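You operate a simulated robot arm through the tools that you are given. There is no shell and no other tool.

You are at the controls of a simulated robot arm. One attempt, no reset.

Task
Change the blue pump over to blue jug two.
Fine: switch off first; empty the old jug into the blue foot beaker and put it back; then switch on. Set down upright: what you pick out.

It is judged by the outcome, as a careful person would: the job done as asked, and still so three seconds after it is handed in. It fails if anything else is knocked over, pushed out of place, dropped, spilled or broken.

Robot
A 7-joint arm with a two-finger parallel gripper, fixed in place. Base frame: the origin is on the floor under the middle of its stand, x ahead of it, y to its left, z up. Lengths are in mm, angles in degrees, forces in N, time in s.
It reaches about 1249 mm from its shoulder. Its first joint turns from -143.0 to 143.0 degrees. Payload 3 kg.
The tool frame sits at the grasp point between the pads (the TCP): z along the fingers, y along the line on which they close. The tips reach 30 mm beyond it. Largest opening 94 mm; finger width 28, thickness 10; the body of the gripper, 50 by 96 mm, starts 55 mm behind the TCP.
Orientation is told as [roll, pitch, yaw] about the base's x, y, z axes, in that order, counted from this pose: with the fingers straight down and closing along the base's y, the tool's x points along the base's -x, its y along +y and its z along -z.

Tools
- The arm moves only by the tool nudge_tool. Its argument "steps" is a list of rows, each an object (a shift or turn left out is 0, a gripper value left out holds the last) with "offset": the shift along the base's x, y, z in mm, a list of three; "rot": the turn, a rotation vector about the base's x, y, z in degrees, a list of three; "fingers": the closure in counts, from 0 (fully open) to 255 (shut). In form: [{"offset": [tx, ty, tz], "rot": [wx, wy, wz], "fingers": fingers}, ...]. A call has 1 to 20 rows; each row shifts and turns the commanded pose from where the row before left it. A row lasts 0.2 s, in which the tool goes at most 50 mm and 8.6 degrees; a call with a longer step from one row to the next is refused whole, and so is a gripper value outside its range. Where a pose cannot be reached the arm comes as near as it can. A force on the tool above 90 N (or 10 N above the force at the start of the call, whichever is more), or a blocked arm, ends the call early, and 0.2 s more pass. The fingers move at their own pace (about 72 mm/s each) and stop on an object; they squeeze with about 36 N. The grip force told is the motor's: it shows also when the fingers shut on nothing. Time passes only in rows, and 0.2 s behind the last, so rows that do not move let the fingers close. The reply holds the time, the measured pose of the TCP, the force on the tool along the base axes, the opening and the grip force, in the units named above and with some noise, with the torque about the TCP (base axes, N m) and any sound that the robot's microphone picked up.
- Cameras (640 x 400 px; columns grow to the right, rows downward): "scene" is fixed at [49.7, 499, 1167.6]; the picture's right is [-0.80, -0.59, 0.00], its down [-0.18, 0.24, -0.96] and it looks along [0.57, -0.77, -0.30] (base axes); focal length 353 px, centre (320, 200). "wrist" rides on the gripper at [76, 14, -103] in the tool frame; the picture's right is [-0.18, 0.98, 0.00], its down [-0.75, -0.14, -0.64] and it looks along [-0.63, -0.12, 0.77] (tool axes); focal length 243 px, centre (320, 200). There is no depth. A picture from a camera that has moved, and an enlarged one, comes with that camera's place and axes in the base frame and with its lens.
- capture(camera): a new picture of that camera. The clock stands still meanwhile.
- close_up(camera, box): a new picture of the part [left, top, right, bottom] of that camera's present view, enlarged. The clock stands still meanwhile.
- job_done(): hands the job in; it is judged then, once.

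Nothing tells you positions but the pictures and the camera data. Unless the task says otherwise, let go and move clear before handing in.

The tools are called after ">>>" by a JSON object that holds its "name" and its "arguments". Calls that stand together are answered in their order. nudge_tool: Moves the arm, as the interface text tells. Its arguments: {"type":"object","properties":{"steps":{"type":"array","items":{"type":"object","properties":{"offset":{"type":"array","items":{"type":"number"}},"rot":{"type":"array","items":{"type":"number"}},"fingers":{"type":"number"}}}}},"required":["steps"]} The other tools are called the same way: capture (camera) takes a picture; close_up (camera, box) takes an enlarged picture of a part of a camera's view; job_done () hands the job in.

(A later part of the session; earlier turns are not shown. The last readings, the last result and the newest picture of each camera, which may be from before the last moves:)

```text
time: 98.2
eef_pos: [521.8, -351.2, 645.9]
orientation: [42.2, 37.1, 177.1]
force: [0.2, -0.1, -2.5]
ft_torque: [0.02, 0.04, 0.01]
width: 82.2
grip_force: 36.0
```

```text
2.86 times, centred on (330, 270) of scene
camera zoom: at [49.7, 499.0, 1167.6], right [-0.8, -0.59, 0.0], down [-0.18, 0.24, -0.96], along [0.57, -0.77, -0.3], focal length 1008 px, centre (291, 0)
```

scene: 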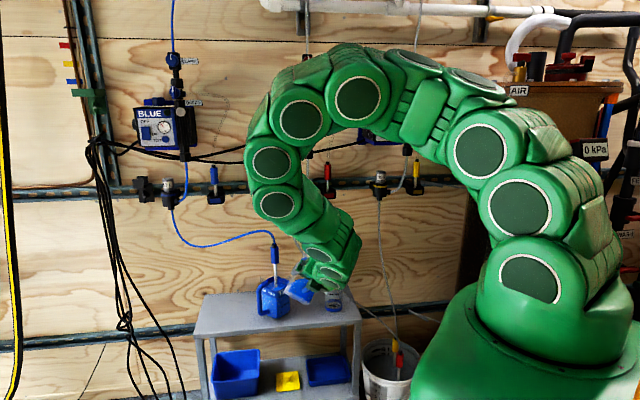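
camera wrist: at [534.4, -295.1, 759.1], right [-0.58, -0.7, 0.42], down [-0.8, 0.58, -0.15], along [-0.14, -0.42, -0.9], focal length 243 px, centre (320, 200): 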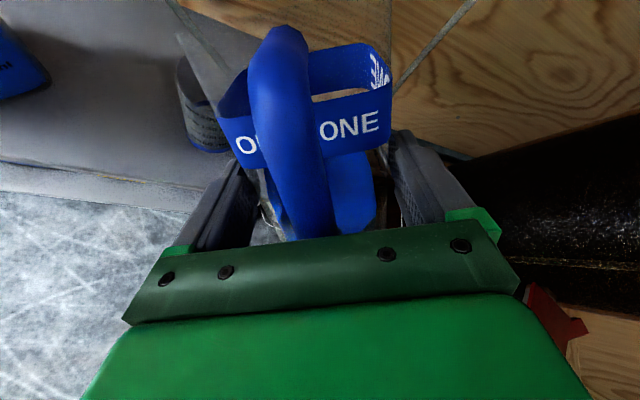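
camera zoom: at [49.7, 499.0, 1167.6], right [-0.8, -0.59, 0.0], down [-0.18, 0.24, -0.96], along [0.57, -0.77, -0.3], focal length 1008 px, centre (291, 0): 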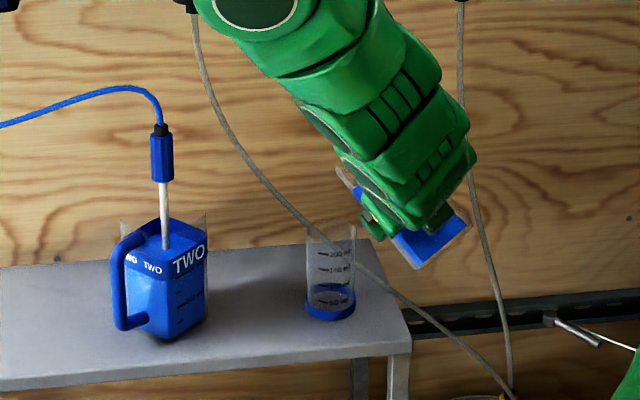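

Now the scene camera sees both the jug's glass corner and the beaker. I'll zoom in to verify the lip position.

>>> {"name": "close_up", "arguments": {"camera": "scene", "box": [310, 240, 390, 320]}}

>>> {"name": "close_up", "arguments": {"camera": "wrist", "box": [140, 0, 400, 180]}}

```text
5.00 times, centred on (350, 280) of scene
camera zoom: at [49.7, 499.0, 1167.6], right [-0.8, -0.59, 0.0], down [-0.18, 0.24, -0.96], along [0.57, -0.77, -0.3], focal length 1764 px, centre (170, -200)
```

zoom: 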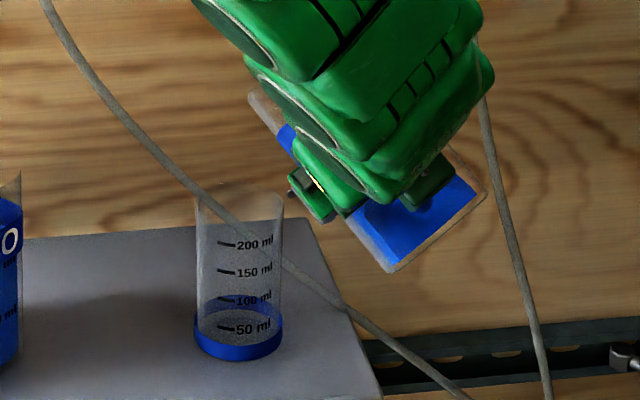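

```text
2.22 times, centred on (270, 90) of wrist
camera zoom: at [534.4, -295.1, 759.1], right [-0.58, -0.7, 0.42], down [-0.8, 0.58, -0.15], along [-0.14, -0.42, -0.9], focal length 539 px, centre (431, 444)
```

zoom: 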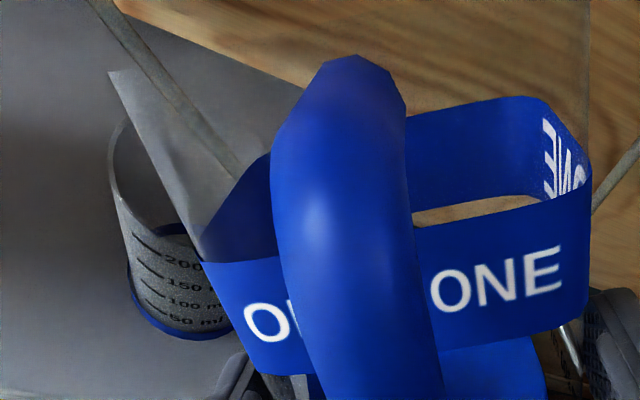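

The rim geometry matches prediction to within 1–2 mm. The lip is at about (633,-379,631), right above the beaker. Lowering it and tilting to 60°.

>>> {"name": "nudge_tool", "arguments": {"steps": [{"offset": [1, 0, -4], "rot": [0, 2, 0]}, {"offset": [1, -0.1, -5], "rot": [0, 2, 0]}, {"offset": [1, -0.1, -5], "rot": [0, 2, 0]}, {"offset": [1, -0.1, -4], "rot": [0, 2, 0]}, {"offset": [1, -0.1, -3], "rot": [0, 2, 0]}, {"offset": [0, 0, 0]}]}}

>>> {"name": "close_up", "arguments": {"camera": "scene", "box": [310, 240, 390, 320]}}

>>> {"name": "close_up", "arguments": {"camera": "wrist", "box": [140, 0, 400, 180]}}

```text
time: 99.6
eef_pos: [527.7, -353.0, 623.5]
orientation: [42.7, 27.0, 177.4]
force: [0.0, 0.1, -2.3]
ft_torque: [0.03, 0.06, 0.01]
width: 82.3
grip_force: 36.0
```

```text
5.00 times, centred on (350, 280) of scene
camera zoom: at [49.7, 499.0, 1167.6], right [-0.8, -0.59, 0.0], down [-0.18, 0.24, -0.96], along [0.57, -0.77, -0.3], focal length 1764 px, centre (170, -200)
```

zoom: 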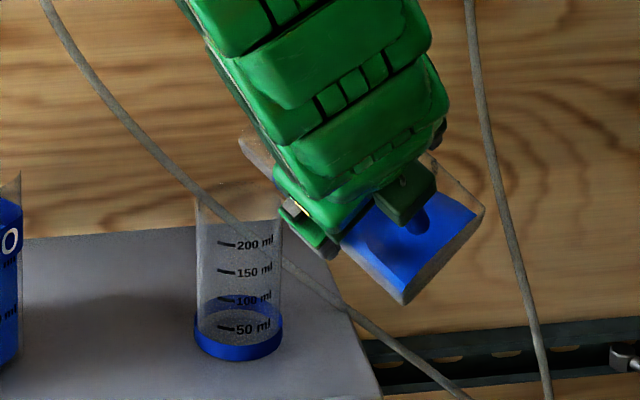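

```text
2.22 times, centred on (270, 90) of wrist
camera zoom: at [559.3, -295.8, 733.3], right [-0.5, -0.7, 0.51], down [-0.82, 0.58, -0.01], along [-0.29, -0.42, -0.86], focal length 539 px, centre (431, 444)
```

zoom: 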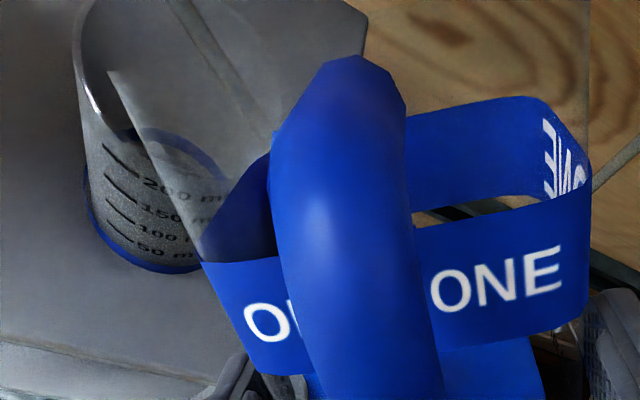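

Aligned: the lip is at about (635,-381,590), right over the beaker. Starting the slow pour at 0.75° per step with the lip held in place.

>>> {"name": "nudge_tool", "arguments": {"steps": [{"offset": [0.5, 0, 1.0], "rot": [0, 0.75, 0]}, {"offset": [0.5, 0, 1.1], "rot": [0, 0.75, 0]}, {"offset": [0.5, 0, 1.1], "rot": [0, 0.75, 0]}, {"offset": [0.5, 0, 1.1], "rot": [0, 0.75, 0]}, {"offset": [0.5, 0, 1.1], "rot": [0, 0.75, 0]}, {"offset": [0.5, 0, 1.1], "rot": [0, 0.75, 0]}]}}

>>> {"name": "close_up", "arguments": {"camera": "scene", "box": [310, 240, 390, 320]}}

>>> {"name": "close_up", "arguments": {"camera": "wrist", "box": [140, 0, 400, 180]}}

```text
time: 101.0
eef_pos: [530.9, -352.5, 631.1]
orientation: [43.2, 22.7, 177.5]
force: [0.3, 0.4, -3.0]
ft_torque: [0.07, -0.01, -0.04]
width: 82.2
grip_force: 36.3
```

```text
5.00 times, centred on (350, 280) of scene
camera zoom: at [49.7, 499.0, 1167.6], right [-0.8, -0.59, 0.0], down [-0.18, 0.24, -0.96], along [0.57, -0.77, -0.3], focal length 1764 px, centre (170, -200)
```

zoom: 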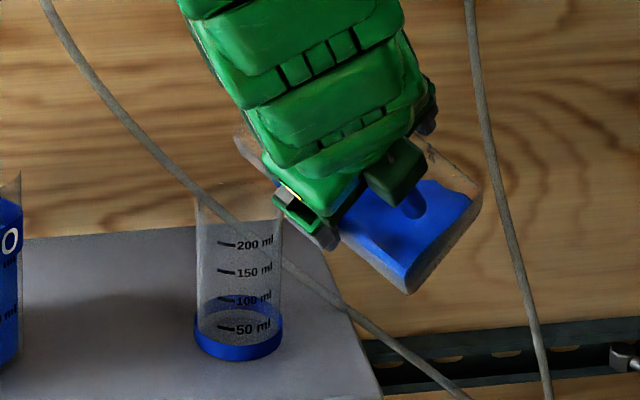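

```text
2.22 times, centred on (270, 90) of wrist
camera zoom: at [571.2, -295.2, 738.0], right [-0.46, -0.7, 0.55], down [-0.81, 0.58, 0.05], along [-0.35, -0.42, -0.83], focal length 539 px, centre (431, 444)
```

zoom: 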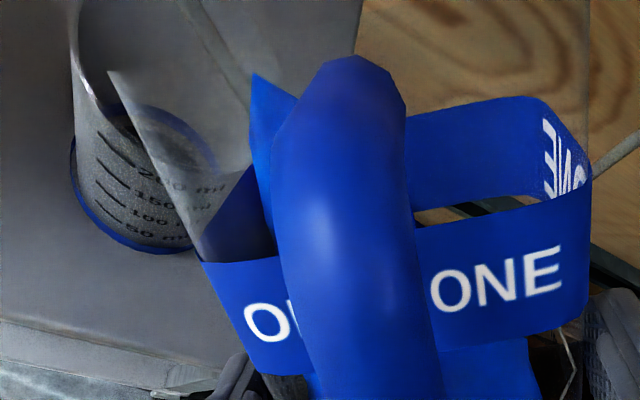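

No limit this time; the liquid's apex is nearly at the lip. Continuing the slow pour.

>>> {"name": "nudge_tool", "arguments": {"steps": [{"offset": [0.55, 0, 1.2], "rot": [0, 0.75, 0]}, {"offset": [0.6, 0, 1.3], "rot": [0, 0.75, 0]}, {"offset": [0.6, 0, 1.3], "rot": [0, 0.75, 0]}, {"offset": [0.6, 0, 1.3], "rot": [0, 0.75, 0]}]}}

>>> {"name": "close_up", "arguments": {"camera": "wrist", "box": [140, 0, 400, 180]}}

>>> {"name": "close_up", "arguments": {"camera": "scene", "box": [310, 240, 390, 320]}}

```text
time: 102.0
eef_pos: [532.1, -352.5, 636.1]
orientation: [43.2, 19.6, 177.5]
force: [-0.8, 0.2, -3.1]
ft_torque: [0.02, 0.03, -0.01]
width: 81.9
grip_force: 35.5
```

```text
2.22 times, centred on (270, 90) of wrist
camera zoom: at [578.1, -295.0, 740.0], right [-0.43, -0.7, 0.57], down [-0.81, 0.58, 0.1], along [-0.4, -0.42, -0.81], focal length 539 px, centre (431, 444)
```

zoom: 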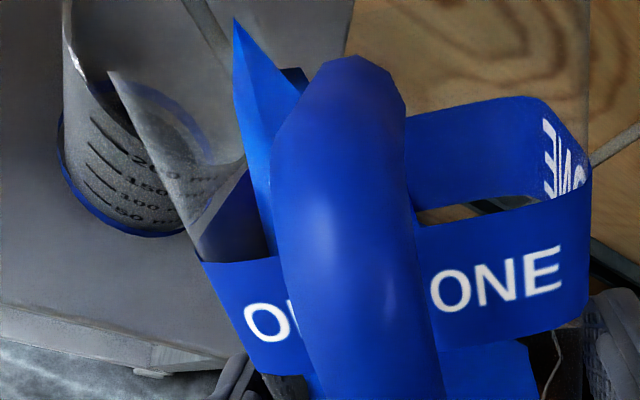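

```text
5.00 times, centred on (350, 280) of scene
camera zoom: at [49.7, 499.0, 1167.6], right [-0.8, -0.59, 0.0], down [-0.18, 0.24, -0.96], along [0.57, -0.77, -0.3], focal length 1764 px, centre (170, -200)
```

zoom: 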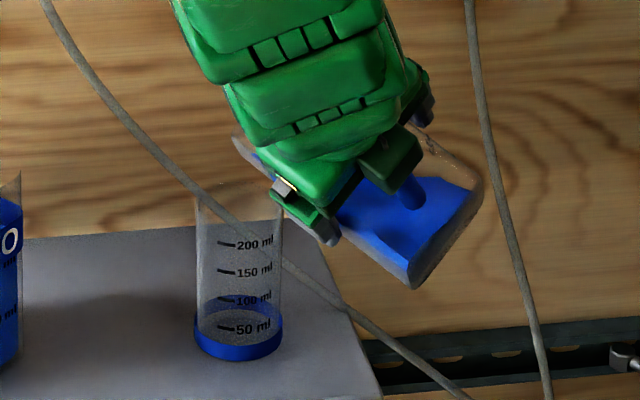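

The liquid is right at the lip now. I'll use finer steps and check the first trickle lands in the beaker.

>>> {"name": "nudge_tool", "arguments": {"steps": [{"offset": [0.5, 0, 0.8], "rot": [0, 0.5, 0]}, {"offset": [0.5, 0, 0.8], "rot": [0, 0.5, 0]}, {"offset": [0.5, 0, 0.8], "rot": [0, 0.5, 0]}]}}

>>> {"name": "close_up", "arguments": {"camera": "wrist", "box": [140, 0, 400, 180]}}

>>> {"name": "close_up", "arguments": {"camera": "scene", "box": [310, 240, 390, 320]}}

```text
time: 102.8
eef_pos: [534.6, -353.4, 637.5]
orientation: [43.3, 18.0, 177.6]
force: [1.6, -0.5, -3.0]
ft_torque: [0.05, 0.01, 0.01]
width: 82.0
grip_force: 35.8
```

```text
2.22 times, centred on (270, 90) of wrist
camera zoom: at [582.6, -295.5, 740.7], right [-0.41, -0.7, 0.58], down [-0.81, 0.58, 0.12], along [-0.42, -0.42, -0.8], focal length 539 px, centre (431, 444)
```

zoom: 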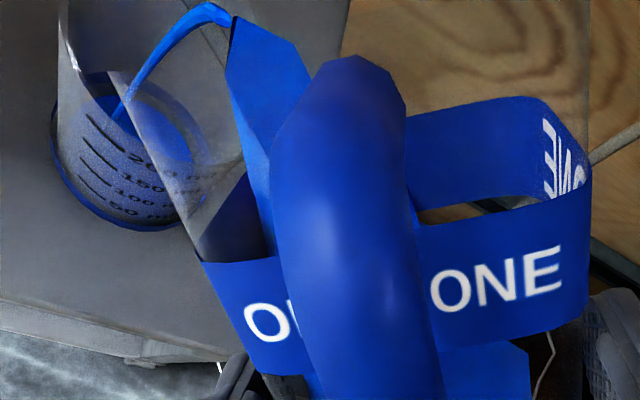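

```text
5.00 times, centred on (350, 280) of scene
camera zoom: at [49.7, 499.0, 1167.6], right [-0.8, -0.59, 0.0], down [-0.18, 0.24, -0.96], along [0.57, -0.77, -0.3], focal length 1764 px, centre (170, -200)
```

zoom: 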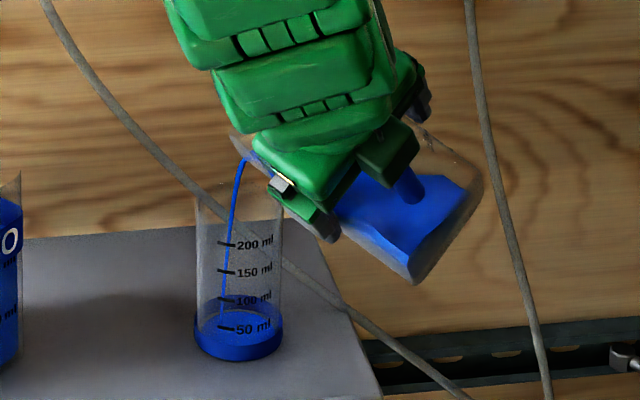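

The stream starts cleanly and lands inside the beaker, a bit past centre. I'll hold x back a few mm and keep pouring slowly.

>>> {"name": "nudge_tool", "arguments": {"steps": [{"offset": [-0.2, 0, 0.9], "rot": [0, 0.5, 0]}, {"offset": [-0.1, 0, 0.9], "rot": [0, 0.5, 0]}, {"offset": [-0.1, 0, 0.9], "rot": [0, 0.5, 0]}, {"offset": [0, 0, 0.9], "rot": [0, 0.5, 0]}, {"offset": [0, 0, 0.9], "rot": [0, 0.5, 0]}, {"offset": [0, 0, 0.9], "rot": [0, 0.5, 0]}]}}

>>> {"name": "close_up", "arguments": {"camera": "scene", "box": [310, 240, 390, 320]}}

>>> {"name": "close_up", "arguments": {"camera": "wrist", "box": [140, 0, 400, 180]}}

```text
time: 104.2
eef_pos: [533.0, -353.0, 644.2]
orientation: [43.4, 15.1, 177.5]
force: [0.2, 0.1, -1.8]
ft_torque: [0.02, 0.04, 0.02]
width: 81.9
grip_force: 36.0
```

```text
5.00 times, centred on (350, 280) of scene
camera zoom: at [49.7, 499.0, 1167.6], right [-0.8, -0.59, 0.0], down [-0.18, 0.24, -0.96], along [0.57, -0.77, -0.3], focal length 1764 px, centre (170, -200)
```

zoom: 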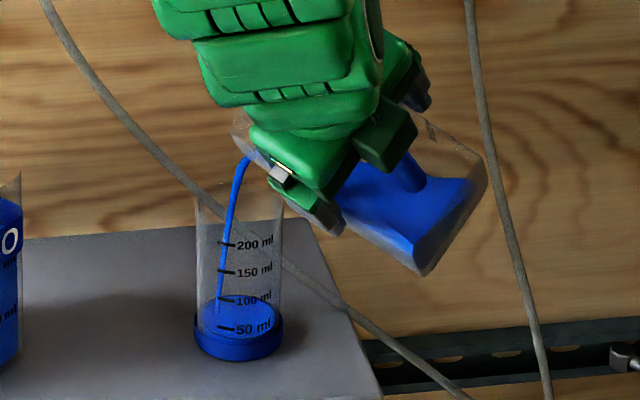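

```text
2.22 times, centred on (270, 90) of wrist
camera zoom: at [587.4, -295.5, 744.5], right [-0.38, -0.7, 0.6], down [-0.8, 0.58, 0.16], along [-0.46, -0.42, -0.78], focal length 539 px, centre (431, 444)
```

zoom: 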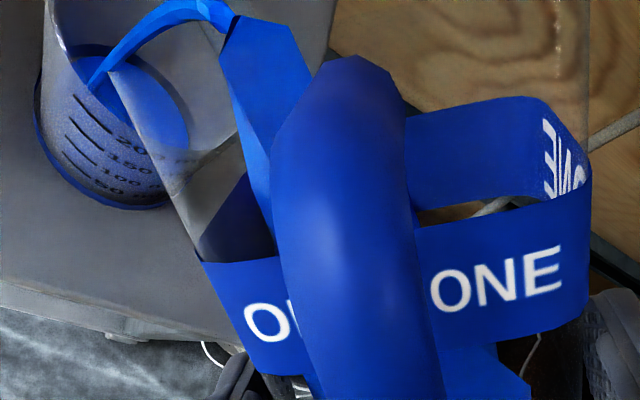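

Pouring nicely, about 60 ml in. The stream is reaching toward the far wall as flow rises, so I'll ease the lip back and lower it while continuing.

>>> {"name": "nudge_tool", "arguments": {"steps": [{"offset": [-0.5, 0, -0.3], "rot": [0, 0.4, 0]}, {"offset": [-0.5, 0, -0.3], "rot": [0, 0.4, 0]}, {"offset": [-0.2, 0, -0.2], "rot": [0, 0.4, 0]}, {"offset": [-0.1, 0, -0.1], "rot": [0, 0.4, 0]}, {"offset": [0, 0, 0], "rot": [0, 0.4, 0]}, {"offset": [0, 0, 0.1], "rot": [0, 0.4, 0]}, {"offset": [0.2, 0, 0.2], "rot": [0, 0.4, 0]}, {"offset": [0.2, 0, 0.3], "rot": [0, 0.4, 0]}]}}

>>> {"name": "close_up", "arguments": {"camera": "scene", "box": [310, 240, 390, 320]}}

>>> {"name": "close_up", "arguments": {"camera": "wrist", "box": [140, 0, 400, 180]}}

```text
time: 106.0
eef_pos: [531.9, -353.2, 644.1]
orientation: [43.5, 11.9, 177.6]
force: [-0.2, 0.6, -2.2]
ft_torque: [0.07, 0.0, -0.02]
width: 82.0
grip_force: 36.2
```

```text
5.00 times, centred on (350, 280) of scene
camera zoom: at [49.7, 499.0, 1167.6], right [-0.8, -0.59, 0.0], down [-0.18, 0.24, -0.96], along [0.57, -0.77, -0.3], focal length 1764 px, centre (170, -200)
```

zoom: 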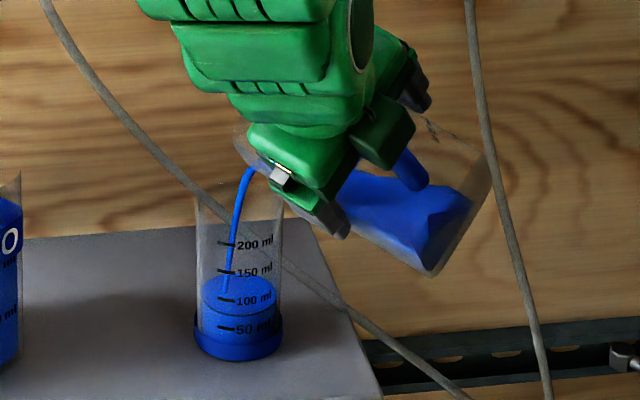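

```text
2.22 times, centred on (270, 90) of wrist
camera zoom: at [591.9, -295.3, 740.5], right [-0.35, -0.7, 0.62], down [-0.79, 0.58, 0.21], along [-0.5, -0.42, -0.75], focal length 539 px, centre (431, 444)
```

zoom: 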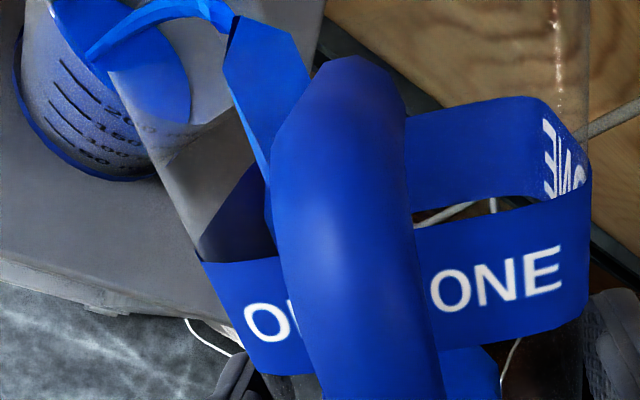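

About 90–100 ml transferred, with the stream well inside. Continuing with the lip held there.

>>> {"name": "nudge_tool", "arguments": {"steps": [{"offset": [0.5, 0, 0.8], "rot": [0, 0.5, 0]}, {"offset": [0.5, 0, 0.8], "rot": [0, 0.5, 0]}, {"offset": [0.5, 0, 0.8], "rot": [0, 0.5, 0]}, {"offset": [0.5, 0, 0.8], "rot": [0, 0.5, 0]}, {"offset": [0.55, 0, 0.8], "rot": [0, 0.5, 0]}, {"offset": [0.55, 0, 0.8], "rot": [0, 0.5, 0]}, {"offset": [0.55, 0, 0.8], "rot": [0, 0.5, 0]}, {"offset": [0.55, 0, 0.8], "rot": [0, 0.5, 0]}]}}

>>> {"name": "close_up", "arguments": {"camera": "scene", "box": [310, 240, 390, 320]}}

>>> {"name": "close_up", "arguments": {"camera": "wrist", "box": [140, 0, 400, 180]}}

```text
time: 107.8
eef_pos: [536.6, -352.5, 649.0]
orientation: [43.7, 7.9, 177.6]
force: [0.1, 0.0, -1.3]
ft_torque: [0.01, 0.0, 0.01]
width: 82.0
grip_force: 36.3
```

```text
5.00 times, centred on (350, 280) of scene
camera zoom: at [49.7, 499.0, 1167.6], right [-0.8, -0.59, 0.0], down [-0.18, 0.24, -0.96], along [0.57, -0.77, -0.3], focal length 1764 px, centre (170, -200)
```

zoom: 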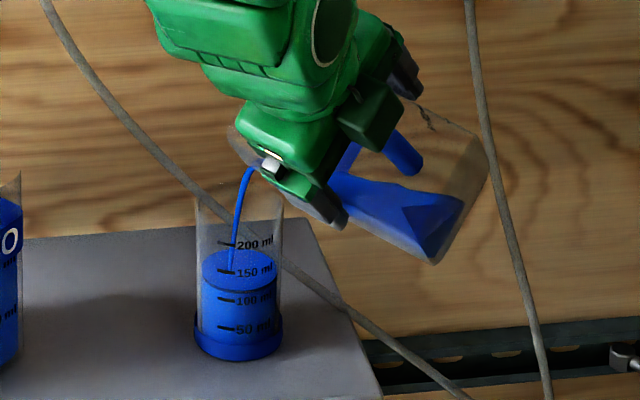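

```text
2.22 times, centred on (270, 90) of wrist
camera zoom: at [603.3, -295.0, 742.4], right [-0.3, -0.7, 0.65], down [-0.77, 0.58, 0.26], along [-0.56, -0.42, -0.72], focal length 539 px, centre (431, 444)
```

zoom: 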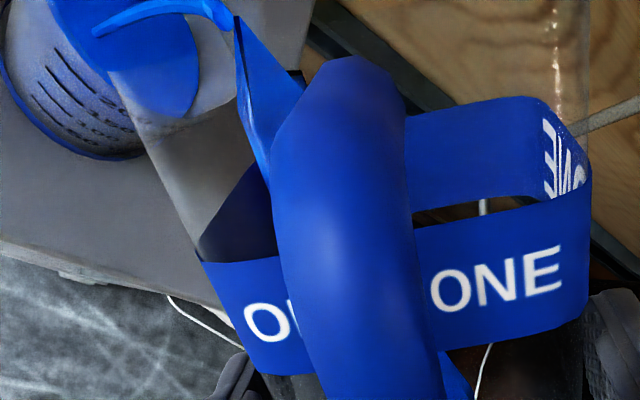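

About 140 ml in. Continuing to drain.

>>> {"name": "nudge_tool", "arguments": {"steps": [{"offset": [0.6, 0, 0.8], "rot": [0, 0.5, 0]}, {"offset": [0.6, 0, 0.8], "rot": [0, 0.5, 0]}, {"offset": [0.6, 0, 0.8], "rot": [0, 0.5, 0]}, {"offset": [0.6, 0, 0.8], "rot": [0, 0.5, 0]}, {"offset": [0.6, 0, 0.75], "rot": [0, 0.5, 0]}, {"offset": [0.65, 0, 0.75], "rot": [0, 0.5, 0]}, {"offset": [0.65, 0, 0.75], "rot": [0, 0.5, 0]}, {"offset": [0.65, 0, 0.75], "rot": [0, 0.5, 0]}, {"offset": [0.65, 0, 0.75], "rot": [0, 0.5, 0]}, {"offset": [0.65, 0, 0.75], "rot": [0, 0.5, 0]}]}}

>>> {"name": "close_up", "arguments": {"camera": "scene", "box": [310, 240, 390, 320]}}

>>> {"name": "close_up", "arguments": {"camera": "wrist", "box": [140, 0, 400, 180]}}

```text
time: 110.0
eef_pos: [542.8, -352.6, 657.7]
orientation: [43.8, 2.9, 177.5]
force: [-0.8, 0.1, -1.0]
ft_torque: [0.03, 0.03, -0.01]
width: 81.8
grip_force: 36.0
```

```text
5.00 times, centred on (350, 280) of scene
camera zoom: at [49.7, 499.0, 1167.6], right [-0.8, -0.59, 0.0], down [-0.18, 0.24, -0.96], along [0.57, -0.77, -0.3], focal length 1764 px, centre (170, -200)
```

zoom: 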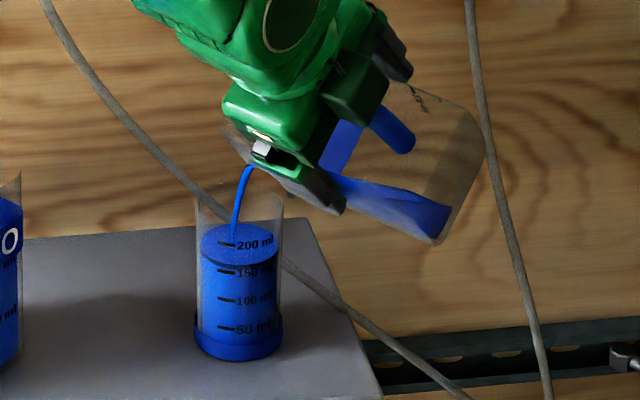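

```text
2.22 times, centred on (270, 90) of wrist
camera zoom: at [617.6, -295.8, 745.2], right [-0.25, -0.7, 0.67], down [-0.75, 0.58, 0.33], along [-0.62, -0.42, -0.67], focal length 539 px, centre (431, 444)
```

zoom: 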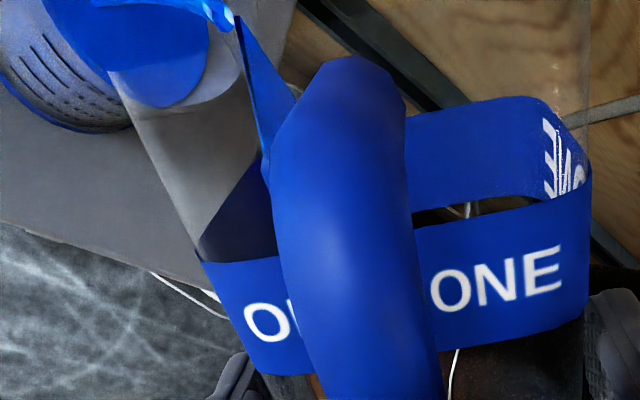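

About 175 ml in and the jug is nearly drained. I'll keep rotating past horizontal to empty it completely.

>>> {"name": "nudge_tool", "arguments": {"steps": [{"offset": [0.65, 0, 0.7], "rot": [0, 0.5, 0]}, {"offset": [0.65, 0, 0.7], "rot": [0, 0.5, 0]}, {"offset": [0.65, 0, 0.7], "rot": [0, 0.5, 0]}, {"offset": [0.7, 0, 0.7], "rot": [0, 0.5, 0]}, {"offset": [0.7, 0, 0.7], "rot": [0, 0.5, 0]}, {"offset": [0.7, 0, 0.7], "rot": [0, 0.5, 0]}, {"offset": [0.7, 0, 0.7], "rot": [0, 0.5, 0]}, {"offset": [0.7, 0, 0.7], "rot": [0, 0.5, 0]}, {"offset": [0.7, 0, 0.7], "rot": [0, 0.5, 0]}, {"offset": [0.7, 0, 0.7], "rot": [0, 0.5, 0]}, {"offset": [1.4, 0, 1.4], "rot": [0, 1, 0]}, {"offset": [1.4, 0, 1.3], "rot": [0, 1, 0]}, {"offset": [1.4, 0, 1.3], "rot": [0, 1, 0]}, {"offset": [1.5, 0, 1.3], "rot": [0, 1, 0]}]}}

>>> {"name": "close_up", "arguments": {"camera": "scene", "box": [310, 240, 390, 320]}}

>>> {"name": "close_up", "arguments": {"camera": "wrist", "box": [140, 0, 400, 180]}}

```text
time: 113.0
eef_pos: [557.0, -352.6, 669.6]
orientation: [44.4, -6.1, 177.5]
force: [-0.9, -0.1, -0.7]
ft_torque: [0.02, 0.01, -0.02]
width: 81.8
grip_force: 36.1
```

```text
5.00 times, centred on (350, 280) of scene
camera zoom: at [49.7, 499.0, 1167.6], right [-0.8, -0.59, 0.0], down [-0.18, 0.24, -0.96], along [0.57, -0.77, -0.3], focal length 1764 px, centre (170, -200)
```

zoom: 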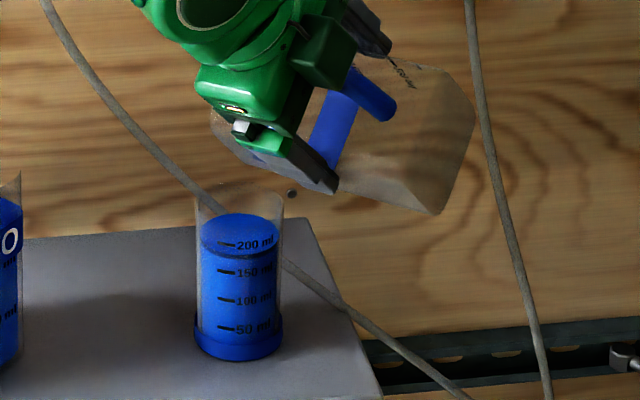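

```text
2.22 times, centred on (270, 90) of wrist
camera zoom: at [643.4, -295.9, 743.9], right [-0.14, -0.7, 0.7], down [-0.69, 0.58, 0.44], along [-0.71, -0.42, -0.56], focal length 539 px, centre (431, 444)
```

zoom: 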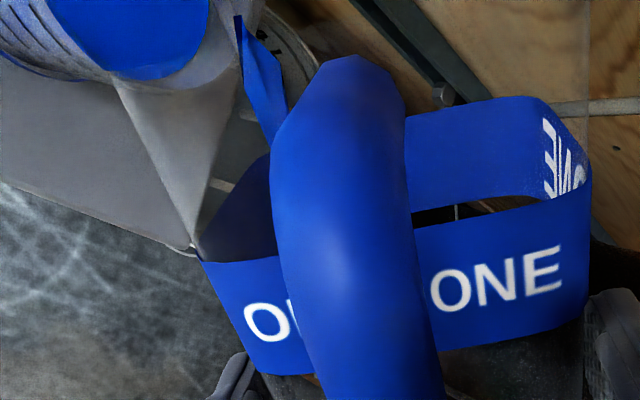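

The beaker is at about 195 ml and the jug looks empty apart from a bit near the lip. Rotating to about 115° to drain the last of it.

>>> {"name": "nudge_tool", "arguments": {"steps": [{"offset": [2.3, 0, 1.8], "rot": [0, 1.5, 0]}, {"offset": [2.3, 0, 1.8], "rot": [0, 1.5, 0]}, {"offset": [2.4, 0, 1.7], "rot": [0, 1.5, 0]}, {"offset": [2.4, 0, 1.7], "rot": [0, 1.5, 0]}, {"offset": [2.5, 0, 1.6], "rot": [0, 1.5, 0]}, {"offset": [2.6, 0, 1.5], "rot": [0, 1.5, 0]}, {"offset": [2.6, 0, 1.4], "rot": [0, 1.5, 0]}, {"offset": [2.6, 0, 1.3], "rot": [0, 1.5, 0]}, {"offset": [2.7, 0, 1.2], "rot": [0, 1.5, 0]}, {"offset": [2.7, 0, 1.1], "rot": [0, 1.5, 0]}, {"offset": [2.7, 0, 1.0], "rot": [0, 1.5, 0]}, {"offset": [2.7, 0, 1.0], "rot": [0, 1.5, 0]}, {"offset": [2.7, 0, 1.0], "rot": [0, 1.5, 0]}, {"offset": [0, 0, 0]}, {"offset": [0, 0, 0]}]}}

>>> {"name": "close_up", "arguments": {"camera": "scene", "box": [310, 240, 390, 320]}}

>>> {"name": "close_up", "arguments": {"camera": "wrist", "box": [140, 0, 400, 180]}}

```text
time: 116.2
eef_pos: [588.9, -353.5, 687.5]
orientation: [45.2, -25.6, 177.4]
force: [-0.1, -0.2, 0.6]
ft_torque: [0.03, -0.01, 0.01]
width: 81.9
grip_force: 36.6
```

```text
5.00 times, centred on (350, 280) of scene
camera zoom: at [49.7, 499.0, 1167.6], right [-0.8, -0.59, 0.0], down [-0.18, 0.24, -0.96], along [0.57, -0.77, -0.3], focal length 1764 px, centre (170, -200)
```

zoom: 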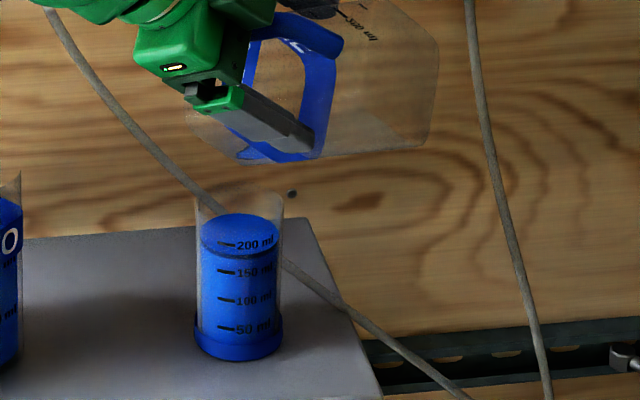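

```text
2.22 times, centred on (270, 90) of wrist
camera zoom: at [696.1, -295.6, 728.3], right [0.1, -0.7, 0.71], down [-0.5, 0.58, 0.64], along [-0.86, -0.42, -0.29], focal length 539 px, centre (431, 444)
```

zoom: 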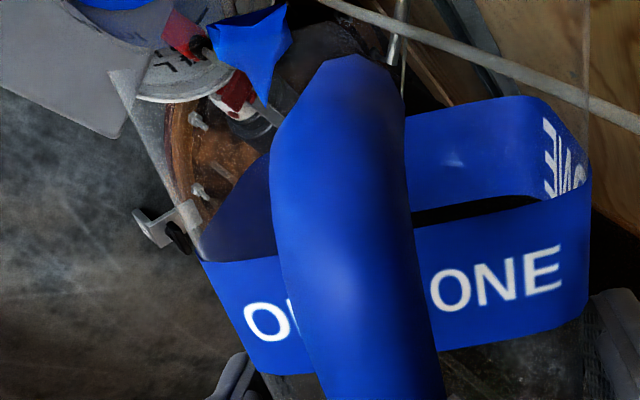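

There is still a small blue shape near the lip in the wrist view. I'll look closer to see if it's residual liquid.

>>> {"name": "close_up", "arguments": {"camera": "wrist", "box": [190, 0, 310, 80]}}

>>> {"name": "close_up", "arguments": {"camera": "scene", "box": [325, 230, 375, 280]}}

```text
5.00 times, centred on (250, 40) of wrist
camera zoom: at [696.1, -295.6, 728.3], right [0.1, -0.7, 0.71], down [-0.5, 0.58, 0.64], along [-0.86, -0.42, -0.29], focal length 1213 px, centre (670, 1000)
```

zoom: 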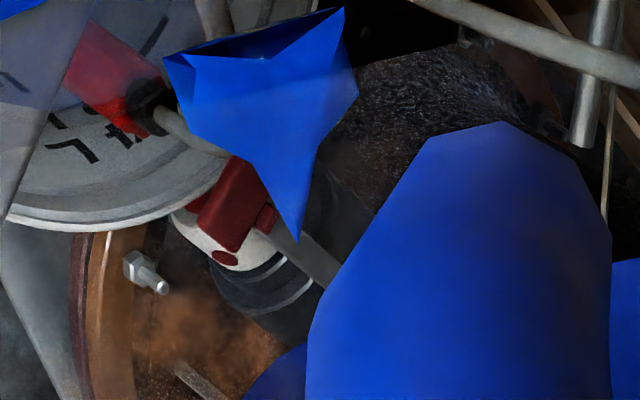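

```text
8.00 times, centred on (350, 255) of scene
camera zoom: at [49.7, 499.0, 1167.6], right [-0.8, -0.59, 0.0], down [-0.18, 0.24, -0.96], along [0.57, -0.77, -0.3], focal length 2822 px, centre (80, -240)
```

zoom: 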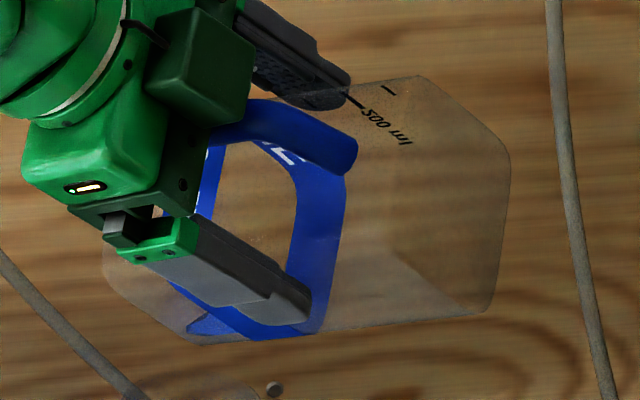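

It looks like a small residual clinging near the lip. I'll hold a moment, then tilt further while keeping the lip over the beaker.

>>> {"name": "nudge_tool", "arguments": {"steps": [{"offset": [0, 0, 0]}, {"offset": [2.8, 0, 1], "rot": [0, 1.5, 0]}, {"offset": [2.8, 0, 1], "rot": [0, 1.5, 0]}, {"offset": [2.8, 0, 0.8], "rot": [0, 1.5, 0]}, {"offset": [2.8, 0, 0.8], "rot": [0, 1.5, 0]}, {"offset": [2.8, 0, 0.7], "rot": [0, 1.5, 0]}, {"offset": [2.8, 0, 0.7], "rot": [0, 1.5, 0]}, {"offset": [2.8, 0, 0.6], "rot": [0, 1.5, 0]}, {"offset": [2.8, 0, 0.6], "rot": [0, 1.5, 0]}, {"offset": [0, 0, 0]}, {"offset": [0, 0, 0]}, {"offset": [0, 0, 0]}, {"offset": [0, 0, 0]}, {"offset": [0, 0, 0]}]}}

>>> {"name": "close_up", "arguments": {"camera": "wrist", "box": [190, 0, 310, 80]}}

>>> {"name": "close_up", "arguments": {"camera": "scene", "box": [310, 230, 390, 320]}}

```text
time: 119.2
eef_pos: [612.9, -352.1, 693.3]
orientation: [45.9, -37.6, 177.1]
force: [0.2, 0.1, -1.0]
ft_torque: [0.03, 0.02, 0.0]
width: 81.8
grip_force: 35.9
```

```text
5.00 times, centred on (250, 40) of wrist
camera zoom: at [725.3, -295.1, 710.9], right [0.25, -0.7, 0.67], down [-0.36, 0.58, 0.73], along [-0.9, -0.42, -0.11], focal length 1213 px, centre (670, 1000)
```

zoom: 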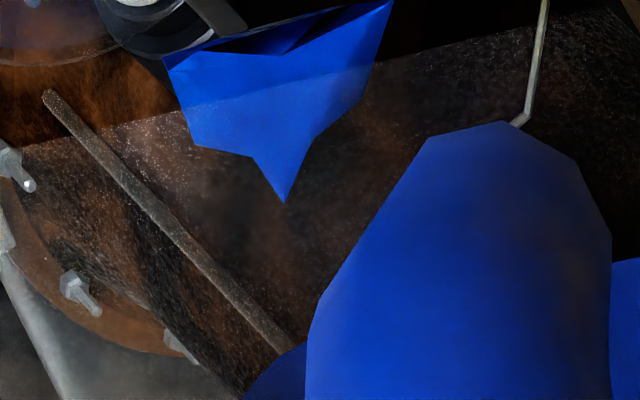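

```text
4.44 times, centred on (350, 275) of scene
camera zoom: at [49.7, 499.0, 1167.6], right [-0.8, -0.59, 0.0], down [-0.18, 0.24, -0.96], along [0.57, -0.77, -0.3], focal length 1568 px, centre (187, -133)
```

zoom: 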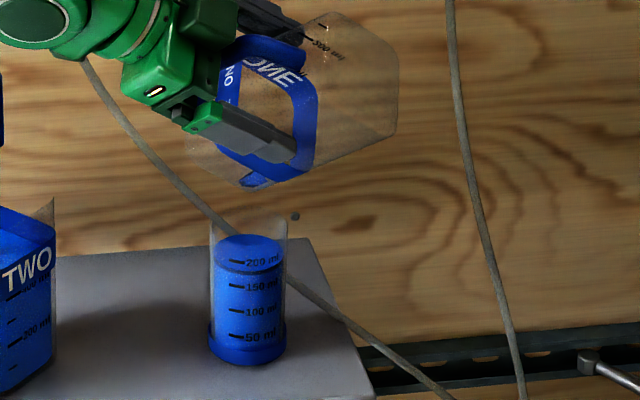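

>>> {"name": "nudge_tool", "arguments": {"steps": [{"offset": [3.8, 0, 0.2], "rot": [0, 2, 0]}, {"offset": [3.9, 0, 0.1], "rot": [0, 2, 0]}, {"offset": [3.9, 0, 0], "rot": [0, 2, 0]}, {"offset": [3.9, 0, 0], "rot": [0, 2, 0]}, {"offset": [3.9, 0, 0], "rot": [0, 2, 0]}, {"offset": [3.9, 0, 0], "rot": [0, 2, 0]}, {"offset": [3.9, 0, -0.2], "rot": [0, 2, 0]}, {"offset": [0, 0, 0]}, {"offset": [0, 0, 0]}, {"offset": [0, 0, 0]}, {"offset": [0, 0, 0]}, {"offset": [0, 0, 0]}]}}

>>> {"name": "close_up", "arguments": {"camera": "wrist", "box": [190, 0, 310, 80]}}

>>> {"name": "close_up", "arguments": {"camera": "scene", "box": [310, 230, 390, 320]}}

```text
time: 121.8
eef_pos: [568.4, -335.7, 670.9]
orientation: [46.4, -45.7, 176.6]
force: [0.3, 0.6, -1.2]
ft_torque: [0.01, -0.03, 0.02]
width: 81.9
grip_force: 35.4
out of reach, approached as far as the arm can: row 1, 2, 3, 4, 5, 6, 7
```

```text
5.00 times, centred on (250, 40) of wrist
camera zoom: at [682.2, -277.6, 672.6], right [0.34, -0.7, 0.63], down [-0.25, 0.58, 0.78], along [-0.91, -0.42, 0.02], focal length 1213 px, centre (670, 1000)
```

zoom: 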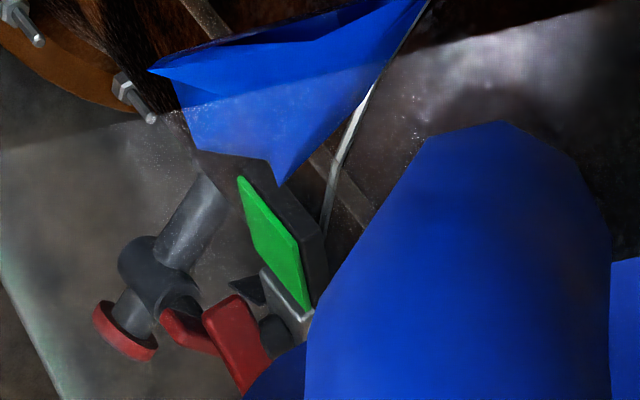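

```text
4.44 times, centred on (350, 275) of scene
camera zoom: at [49.7, 499.0, 1167.6], right [-0.8, -0.59, 0.0], down [-0.18, 0.24, -0.96], along [0.57, -0.77, -0.3], focal length 1568 px, centre (187, -133)
```

zoom: 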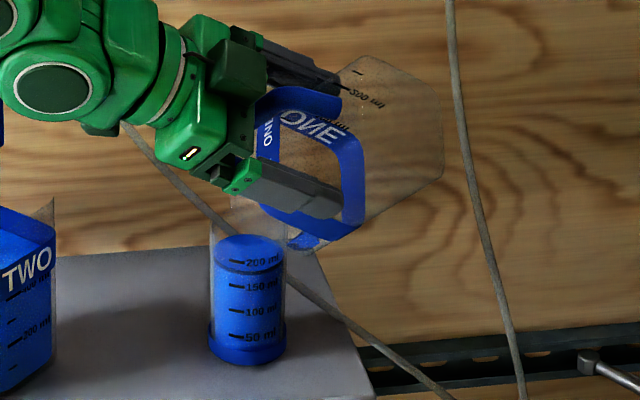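

That last bit was beyond the arm's reach and it drifted back about 45 mm. The beaker is untouched and nothing dripped. The jug is drained except for a thin film, so I'll raise it and rotate back.

>>> {"name": "nudge_tool", "arguments": {"steps": [{"offset": [0, 0, 12]}, {"offset": [0, 0, 15]}, {"offset": [0, 0, 15], "rot": [0, -1, 0]}, {"offset": [2, -2, 8], "rot": [0, -3, 0]}, {"offset": [2, -2, 0], "rot": [0, -4, 0]}, {"offset": [2, -2, 0], "rot": [0, -4, 0]}, {"offset": [0, -2, 0], "rot": [0, -5, 0]}, {"offset": [0, -2, 0], "rot": [0, -5, 0]}, {"offset": [0, 0, 0], "rot": [0, -5, 0]}, {"offset": [0, 0, 0]}]}}

>>> {"name": "close_up", "arguments": {"camera": "scene", "box": [290, 200, 410, 320]}}

>>> {"name": "close_up", "arguments": {"camera": "wrist", "box": [140, 0, 400, 180]}}

```text
time: 124.0
eef_pos: [554.2, -342.5, 712.0]
orientation: [45.0, -20.5, 177.5]
force: [-0.3, 0.7, -0.5]
ft_torque: [0.02, 0.0, -0.02]
width: 81.9
grip_force: 35.8
out of reach, approached as far as the arm can: row 1
```

```text
3.33 times, centred on (350, 260) of scene
camera zoom: at [49.7, 499.0, 1167.6], right [-0.8, -0.59, 0.0], down [-0.18, 0.24, -0.96], along [0.57, -0.77, -0.3], focal length 1176 px, centre (220, 0)
```

zoom: 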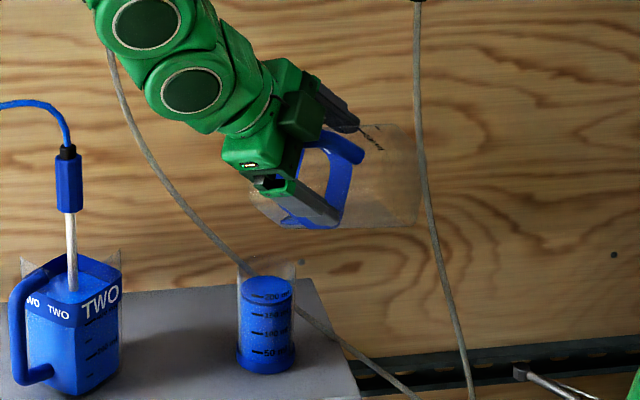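

```text
2.22 times, centred on (270, 90) of wrist
camera zoom: at [657.6, -283.5, 763.7], right [0.04, -0.7, 0.71], down [-0.56, 0.58, 0.6], along [-0.83, -0.42, -0.36], focal length 539 px, centre (431, 444)
```

zoom: 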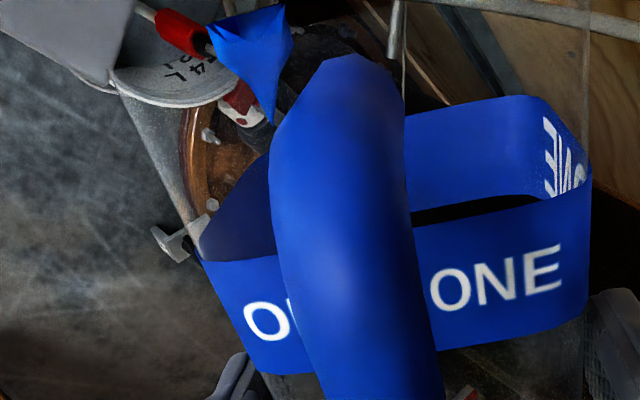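

The beaker is undisturbed and holds about 200 ml. Continuing to rotate the empty jug back upright while moving left, away from the beaker.

>>> {"name": "nudge_tool", "arguments": {"steps": [{"rot": [0, -5, 0]}, {"offset": [1, 1, 0], "rot": [0, -6, 0]}, {"offset": [1, 2, 0], "rot": [0, -6, 0]}, {"offset": [1, 3, 0], "rot": [0, -6, 0]}, {"offset": [2, 4, 0], "rot": [0, -6, 0]}, {"offset": [2, 6, 0], "rot": [0, -6, 0]}, {"offset": [2, 8, -1], "rot": [0, -6, 0]}, {"offset": [2, 10, -2], "rot": [0, -6, 0]}, {"offset": [3, 12, -3], "rot": [0, -6, 0]}, {"offset": [3, 14, -4], "rot": [0, -6, 0]}, {"offset": [4, 15, -5], "rot": [0, -6, 0]}, {"offset": [4, 15, -6], "rot": [0, -6, 0]}, {"offset": [4, 12, -6], "rot": [0, -4, 0]}, {"offset": [3, 8, -5], "rot": [0, -3, 0]}, {"offset": [0, 0, 0]}]}}

>>> {"name": "capture", "arguments": {"camera": "scene"}}

>>> {"name": "capture", "arguments": {"camera": "wrist"}}

```text
time: 127.2
eef_pos: [583.8, -242.0, 687.5]
orientation: [41.3, 54.4, 176.1]
force: [0.6, 1.1, -2.3]
ft_torque: [0.03, 0.01, -0.01]
width: 81.6
grip_force: 36.2
out of reach, approached as far as the arm can: row 7, 8
```

```text
taken
```

scene: 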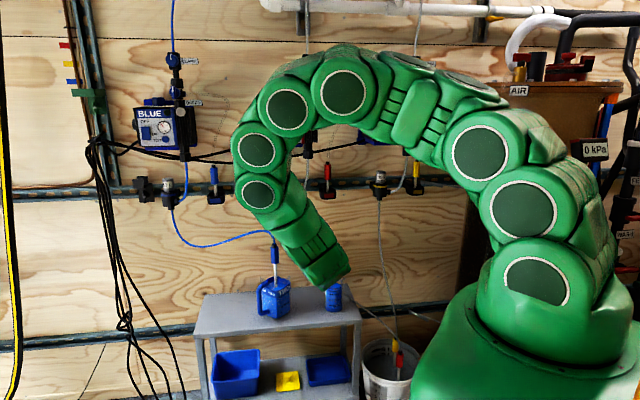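

```text
taken
camera wrist: at [561.9, -183.4, 797.9], right [-0.68, -0.69, 0.23], down [-0.72, 0.58, -0.39], along [0.14, -0.43, -0.89], focal length 243 px, centre (320, 200)
```

wrist: 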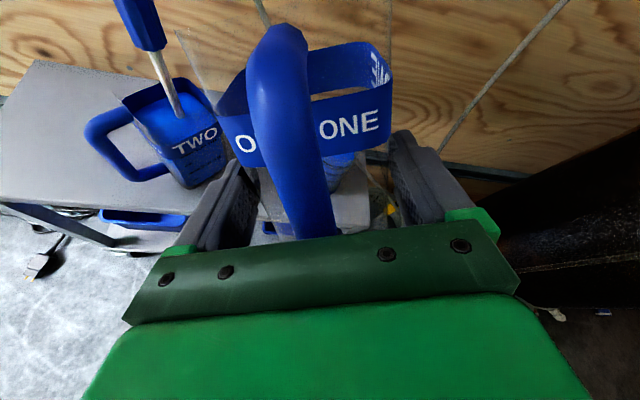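

The jug is nearly empty and at about 33° tilt. Bringing it fully upright and back to the free spot in front of the shelf.

>>> {"name": "nudge_tool", "arguments": {"steps": [{"offset": [2, 5, -3], "rot": [0, -4, 0]}, {"offset": [3, 7, -4], "rot": [0, -5, 0]}, {"offset": [3, 7, -4], "rot": [0, -5, 0]}, {"offset": [3, 7, -4], "rot": [0, -5, 0]}, {"offset": [3, 7, -4], "rot": [0, -5, 0]}, {"offset": [3, 6, -3], "rot": [0, -5, 0]}, {"offset": [1, 3, 0], "rot": [0, -3.6, 0]}, {"offset": [0, 0, 0]}]}}

>>> {"name": "capture", "arguments": {"camera": "wrist"}}

```text
time: 129.0
eef_pos: [601.7, -199.6, 662.2]
orientation: [6.8, 86.3, 142.0]
force: [-0.7, -0.6, -0.8]
ft_torque: [0.0, 0.01, 0.0]
width: 81.8
grip_force: 36.3
```

```text
taken
camera wrist: at [522.8, -141.2, 745.3], right [-0.7, -0.69, -0.18], down [-0.39, 0.58, -0.71], along [0.6, -0.43, -0.68], focal length 243 px, centre (320, 200)
```

wrist: 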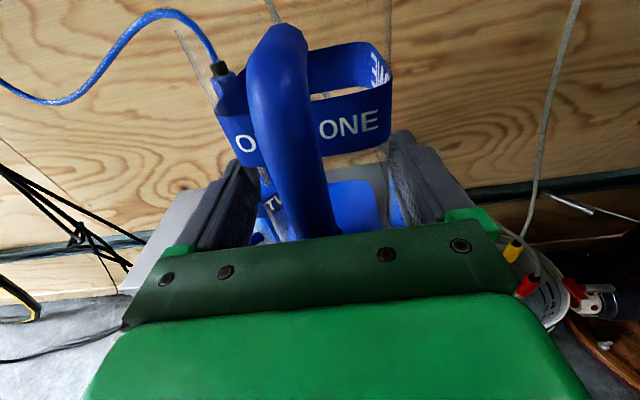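

Upright again. Carrying the empty jug back left in front of the shelf, keeping clear of jug TWO.

>>> {"name": "nudge_tool", "arguments": {"steps": [{"offset": [4, 8, 0]}, {"offset": [10, 16, -3], "rot": [0, 0, 1]}, {"offset": [13, 18, -6], "rot": [0, 0, 1]}, {"offset": [15, 19, -8], "rot": [0, 0, 1]}, {"offset": [15, 19, -10], "rot": [0, 0, 1]}, {"offset": [15, 19, -10], "rot": [0, 0, 1]}, {"offset": [15, 19, -10], "rot": [0, 0, 1]}, {"offset": [15, 19, -10], "rot": [0, 0, 1]}, {"offset": [15, 18, -10], "rot": [0, 0, 1]}, {"offset": [14, 16, -9], "rot": [0, 0, 1]}, {"offset": [10, 12, -6], "rot": [0, 0, 0.8]}, {"offset": [6, 6, -3]}, {"offset": [0, 0, 0]}]}}

>>> {"name": "capture", "arguments": {"camera": "wrist"}}

>>> {"name": "capture", "arguments": {"camera": "scene"}}

```text
time: 131.8
eef_pos: [749.0, -11.2, 578.6]
orientation: [6.7, 86.2, 151.9]
force: [-0.6, -0.4, -0.9]
ft_torque: [0.01, 0.0, 0.0]
width: 81.6
grip_force: 36.2
```

```text
taken
camera wrist: at [660.7, 34.0, 660.3], right [-0.57, -0.8, -0.18], down [-0.49, 0.51, -0.71], along [0.66, -0.32, -0.68], focal length 243 px, centre (320, 200)
```

wrist: 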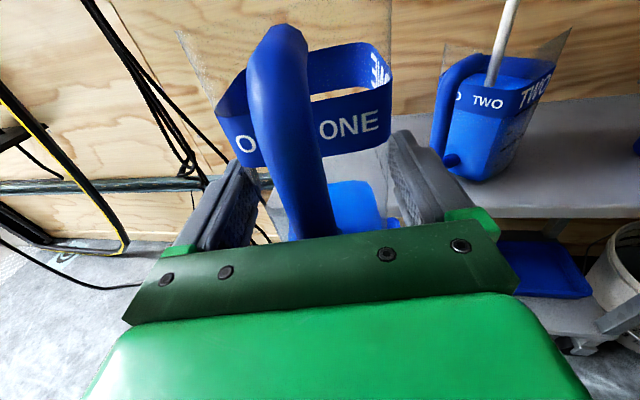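

```text
taken
```

scene: 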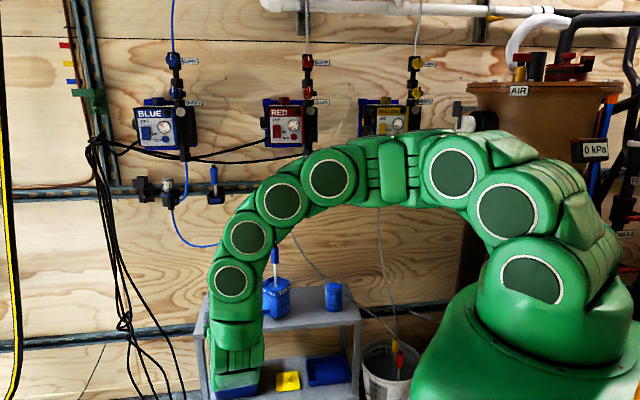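

Now forward over the shelf along the tool direction to ONE's original spot, still about 45 mm up.

>>> {"name": "nudge_tool", "arguments": {"steps": [{"offset": [8, -5.6, -2]}, {"offset": [14, -9.8, -3]}, {"offset": [17, -11.9, -3]}, {"offset": [18, -12.6, -3]}, {"offset": [18, -12.6, -3]}, {"offset": [17, -11.9, -2]}, {"offset": [15, -10.5, -2]}, {"offset": [10, -7, -1]}, {"offset": [5.8, -4, 0]}, {"offset": [0, 0, 0]}]}}

>>> {"name": "capture", "arguments": {"camera": "wrist"}}

>>> {"name": "close_up", "arguments": {"camera": "scene", "box": [150, 220, 330, 340]}}

```text
time: 134.0
eef_pos: [871.1, -97.0, 560.7]
orientation: [6.6, 86.4, 151.9]
force: [-0.6, -0.2, -0.7]
ft_torque: [-0.02, -0.01, 0.01]
width: 81.7
grip_force: 35.7
```

```text
taken
camera wrist: at [784.2, -51.9, 642.2], right [-0.57, -0.8, -0.18], down [-0.49, 0.51, -0.71], along [0.66, -0.32, -0.68], focal length 243 px, centre (320, 200)
```

wrist: 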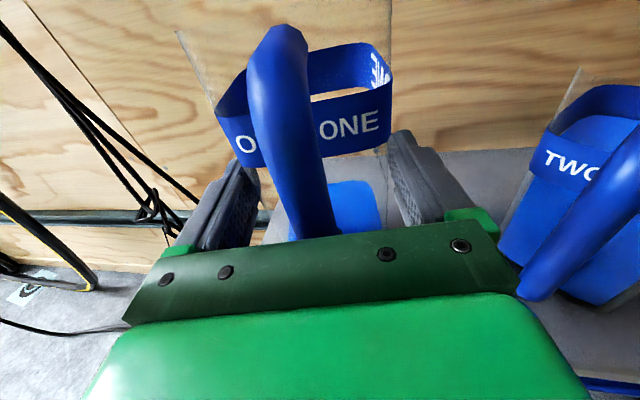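

```text
3.33 times, centred on (240, 280) of scene
camera zoom: at [49.7, 499.0, 1167.6], right [-0.8, -0.59, 0.0], down [-0.18, 0.24, -0.96], along [0.57, -0.77, -0.3], focal length 1176 px, centre (587, -67)
```

zoom: 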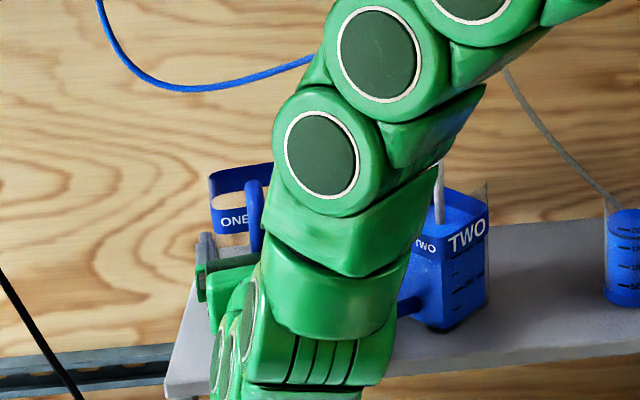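

I see some blue inside the bottom of the jug. I'll zoom in to see if that's leftover liquid.

>>> {"name": "close_up", "arguments": {"camera": "wrist", "box": [220, 100, 420, 250]}}

>>> {"name": "close_up", "arguments": {"camera": "scene", "box": [195, 255, 245, 305]}}

```text
2.67 times, centred on (320, 175) of wrist
camera zoom: at [784.2, -51.9, 642.2], right [-0.57, -0.8, -0.18], down [-0.49, 0.51, -0.71], along [0.66, -0.32, -0.68], focal length 647 px, centre (320, 267)
```

zoom: 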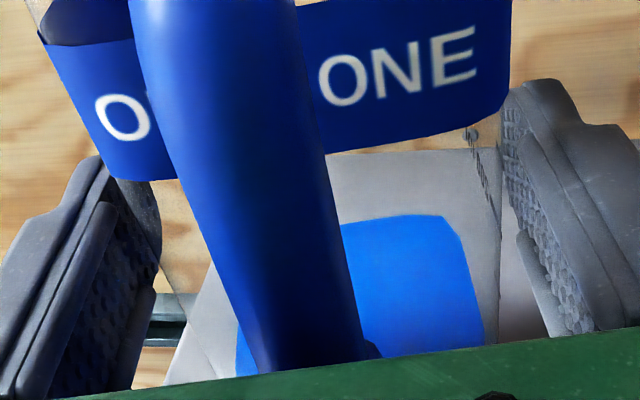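

```text
8.00 times, centred on (220, 280) of scene
camera zoom: at [49.7, 499.0, 1167.6], right [-0.8, -0.59, 0.0], down [-0.18, 0.24, -0.96], along [0.57, -0.77, -0.3], focal length 2822 px, centre (1120, -440)
```

zoom: 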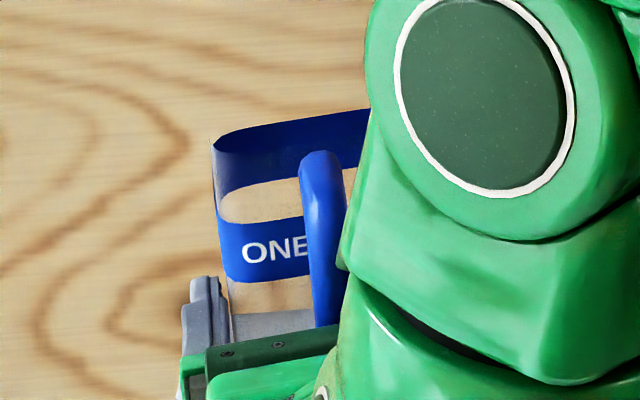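

Just a thin film of about 1 ml on the bottom, so it's effectively empty. Lowering toward the shelf.

>>> {"name": "nudge_tool", "arguments": {"steps": [{"offset": [0, 0, -6]}, {"offset": [0, 0, -8]}, {"offset": [0, 0, -8]}, {"offset": [0, 0, -8]}, {"offset": [0, 0, -6]}, {"offset": [0, 0, -4]}, {"offset": [0, 0, 0]}]}}

```text
time: 135.6
eef_pos: [871.1, -95.9, 520.4]
orientation: [6.9, 86.4, 152.2]
force: [0.4, 0.1, -1.2]
ft_torque: [-0.02, 0.02, 0.01]
width: 81.7
grip_force: 36.1
```

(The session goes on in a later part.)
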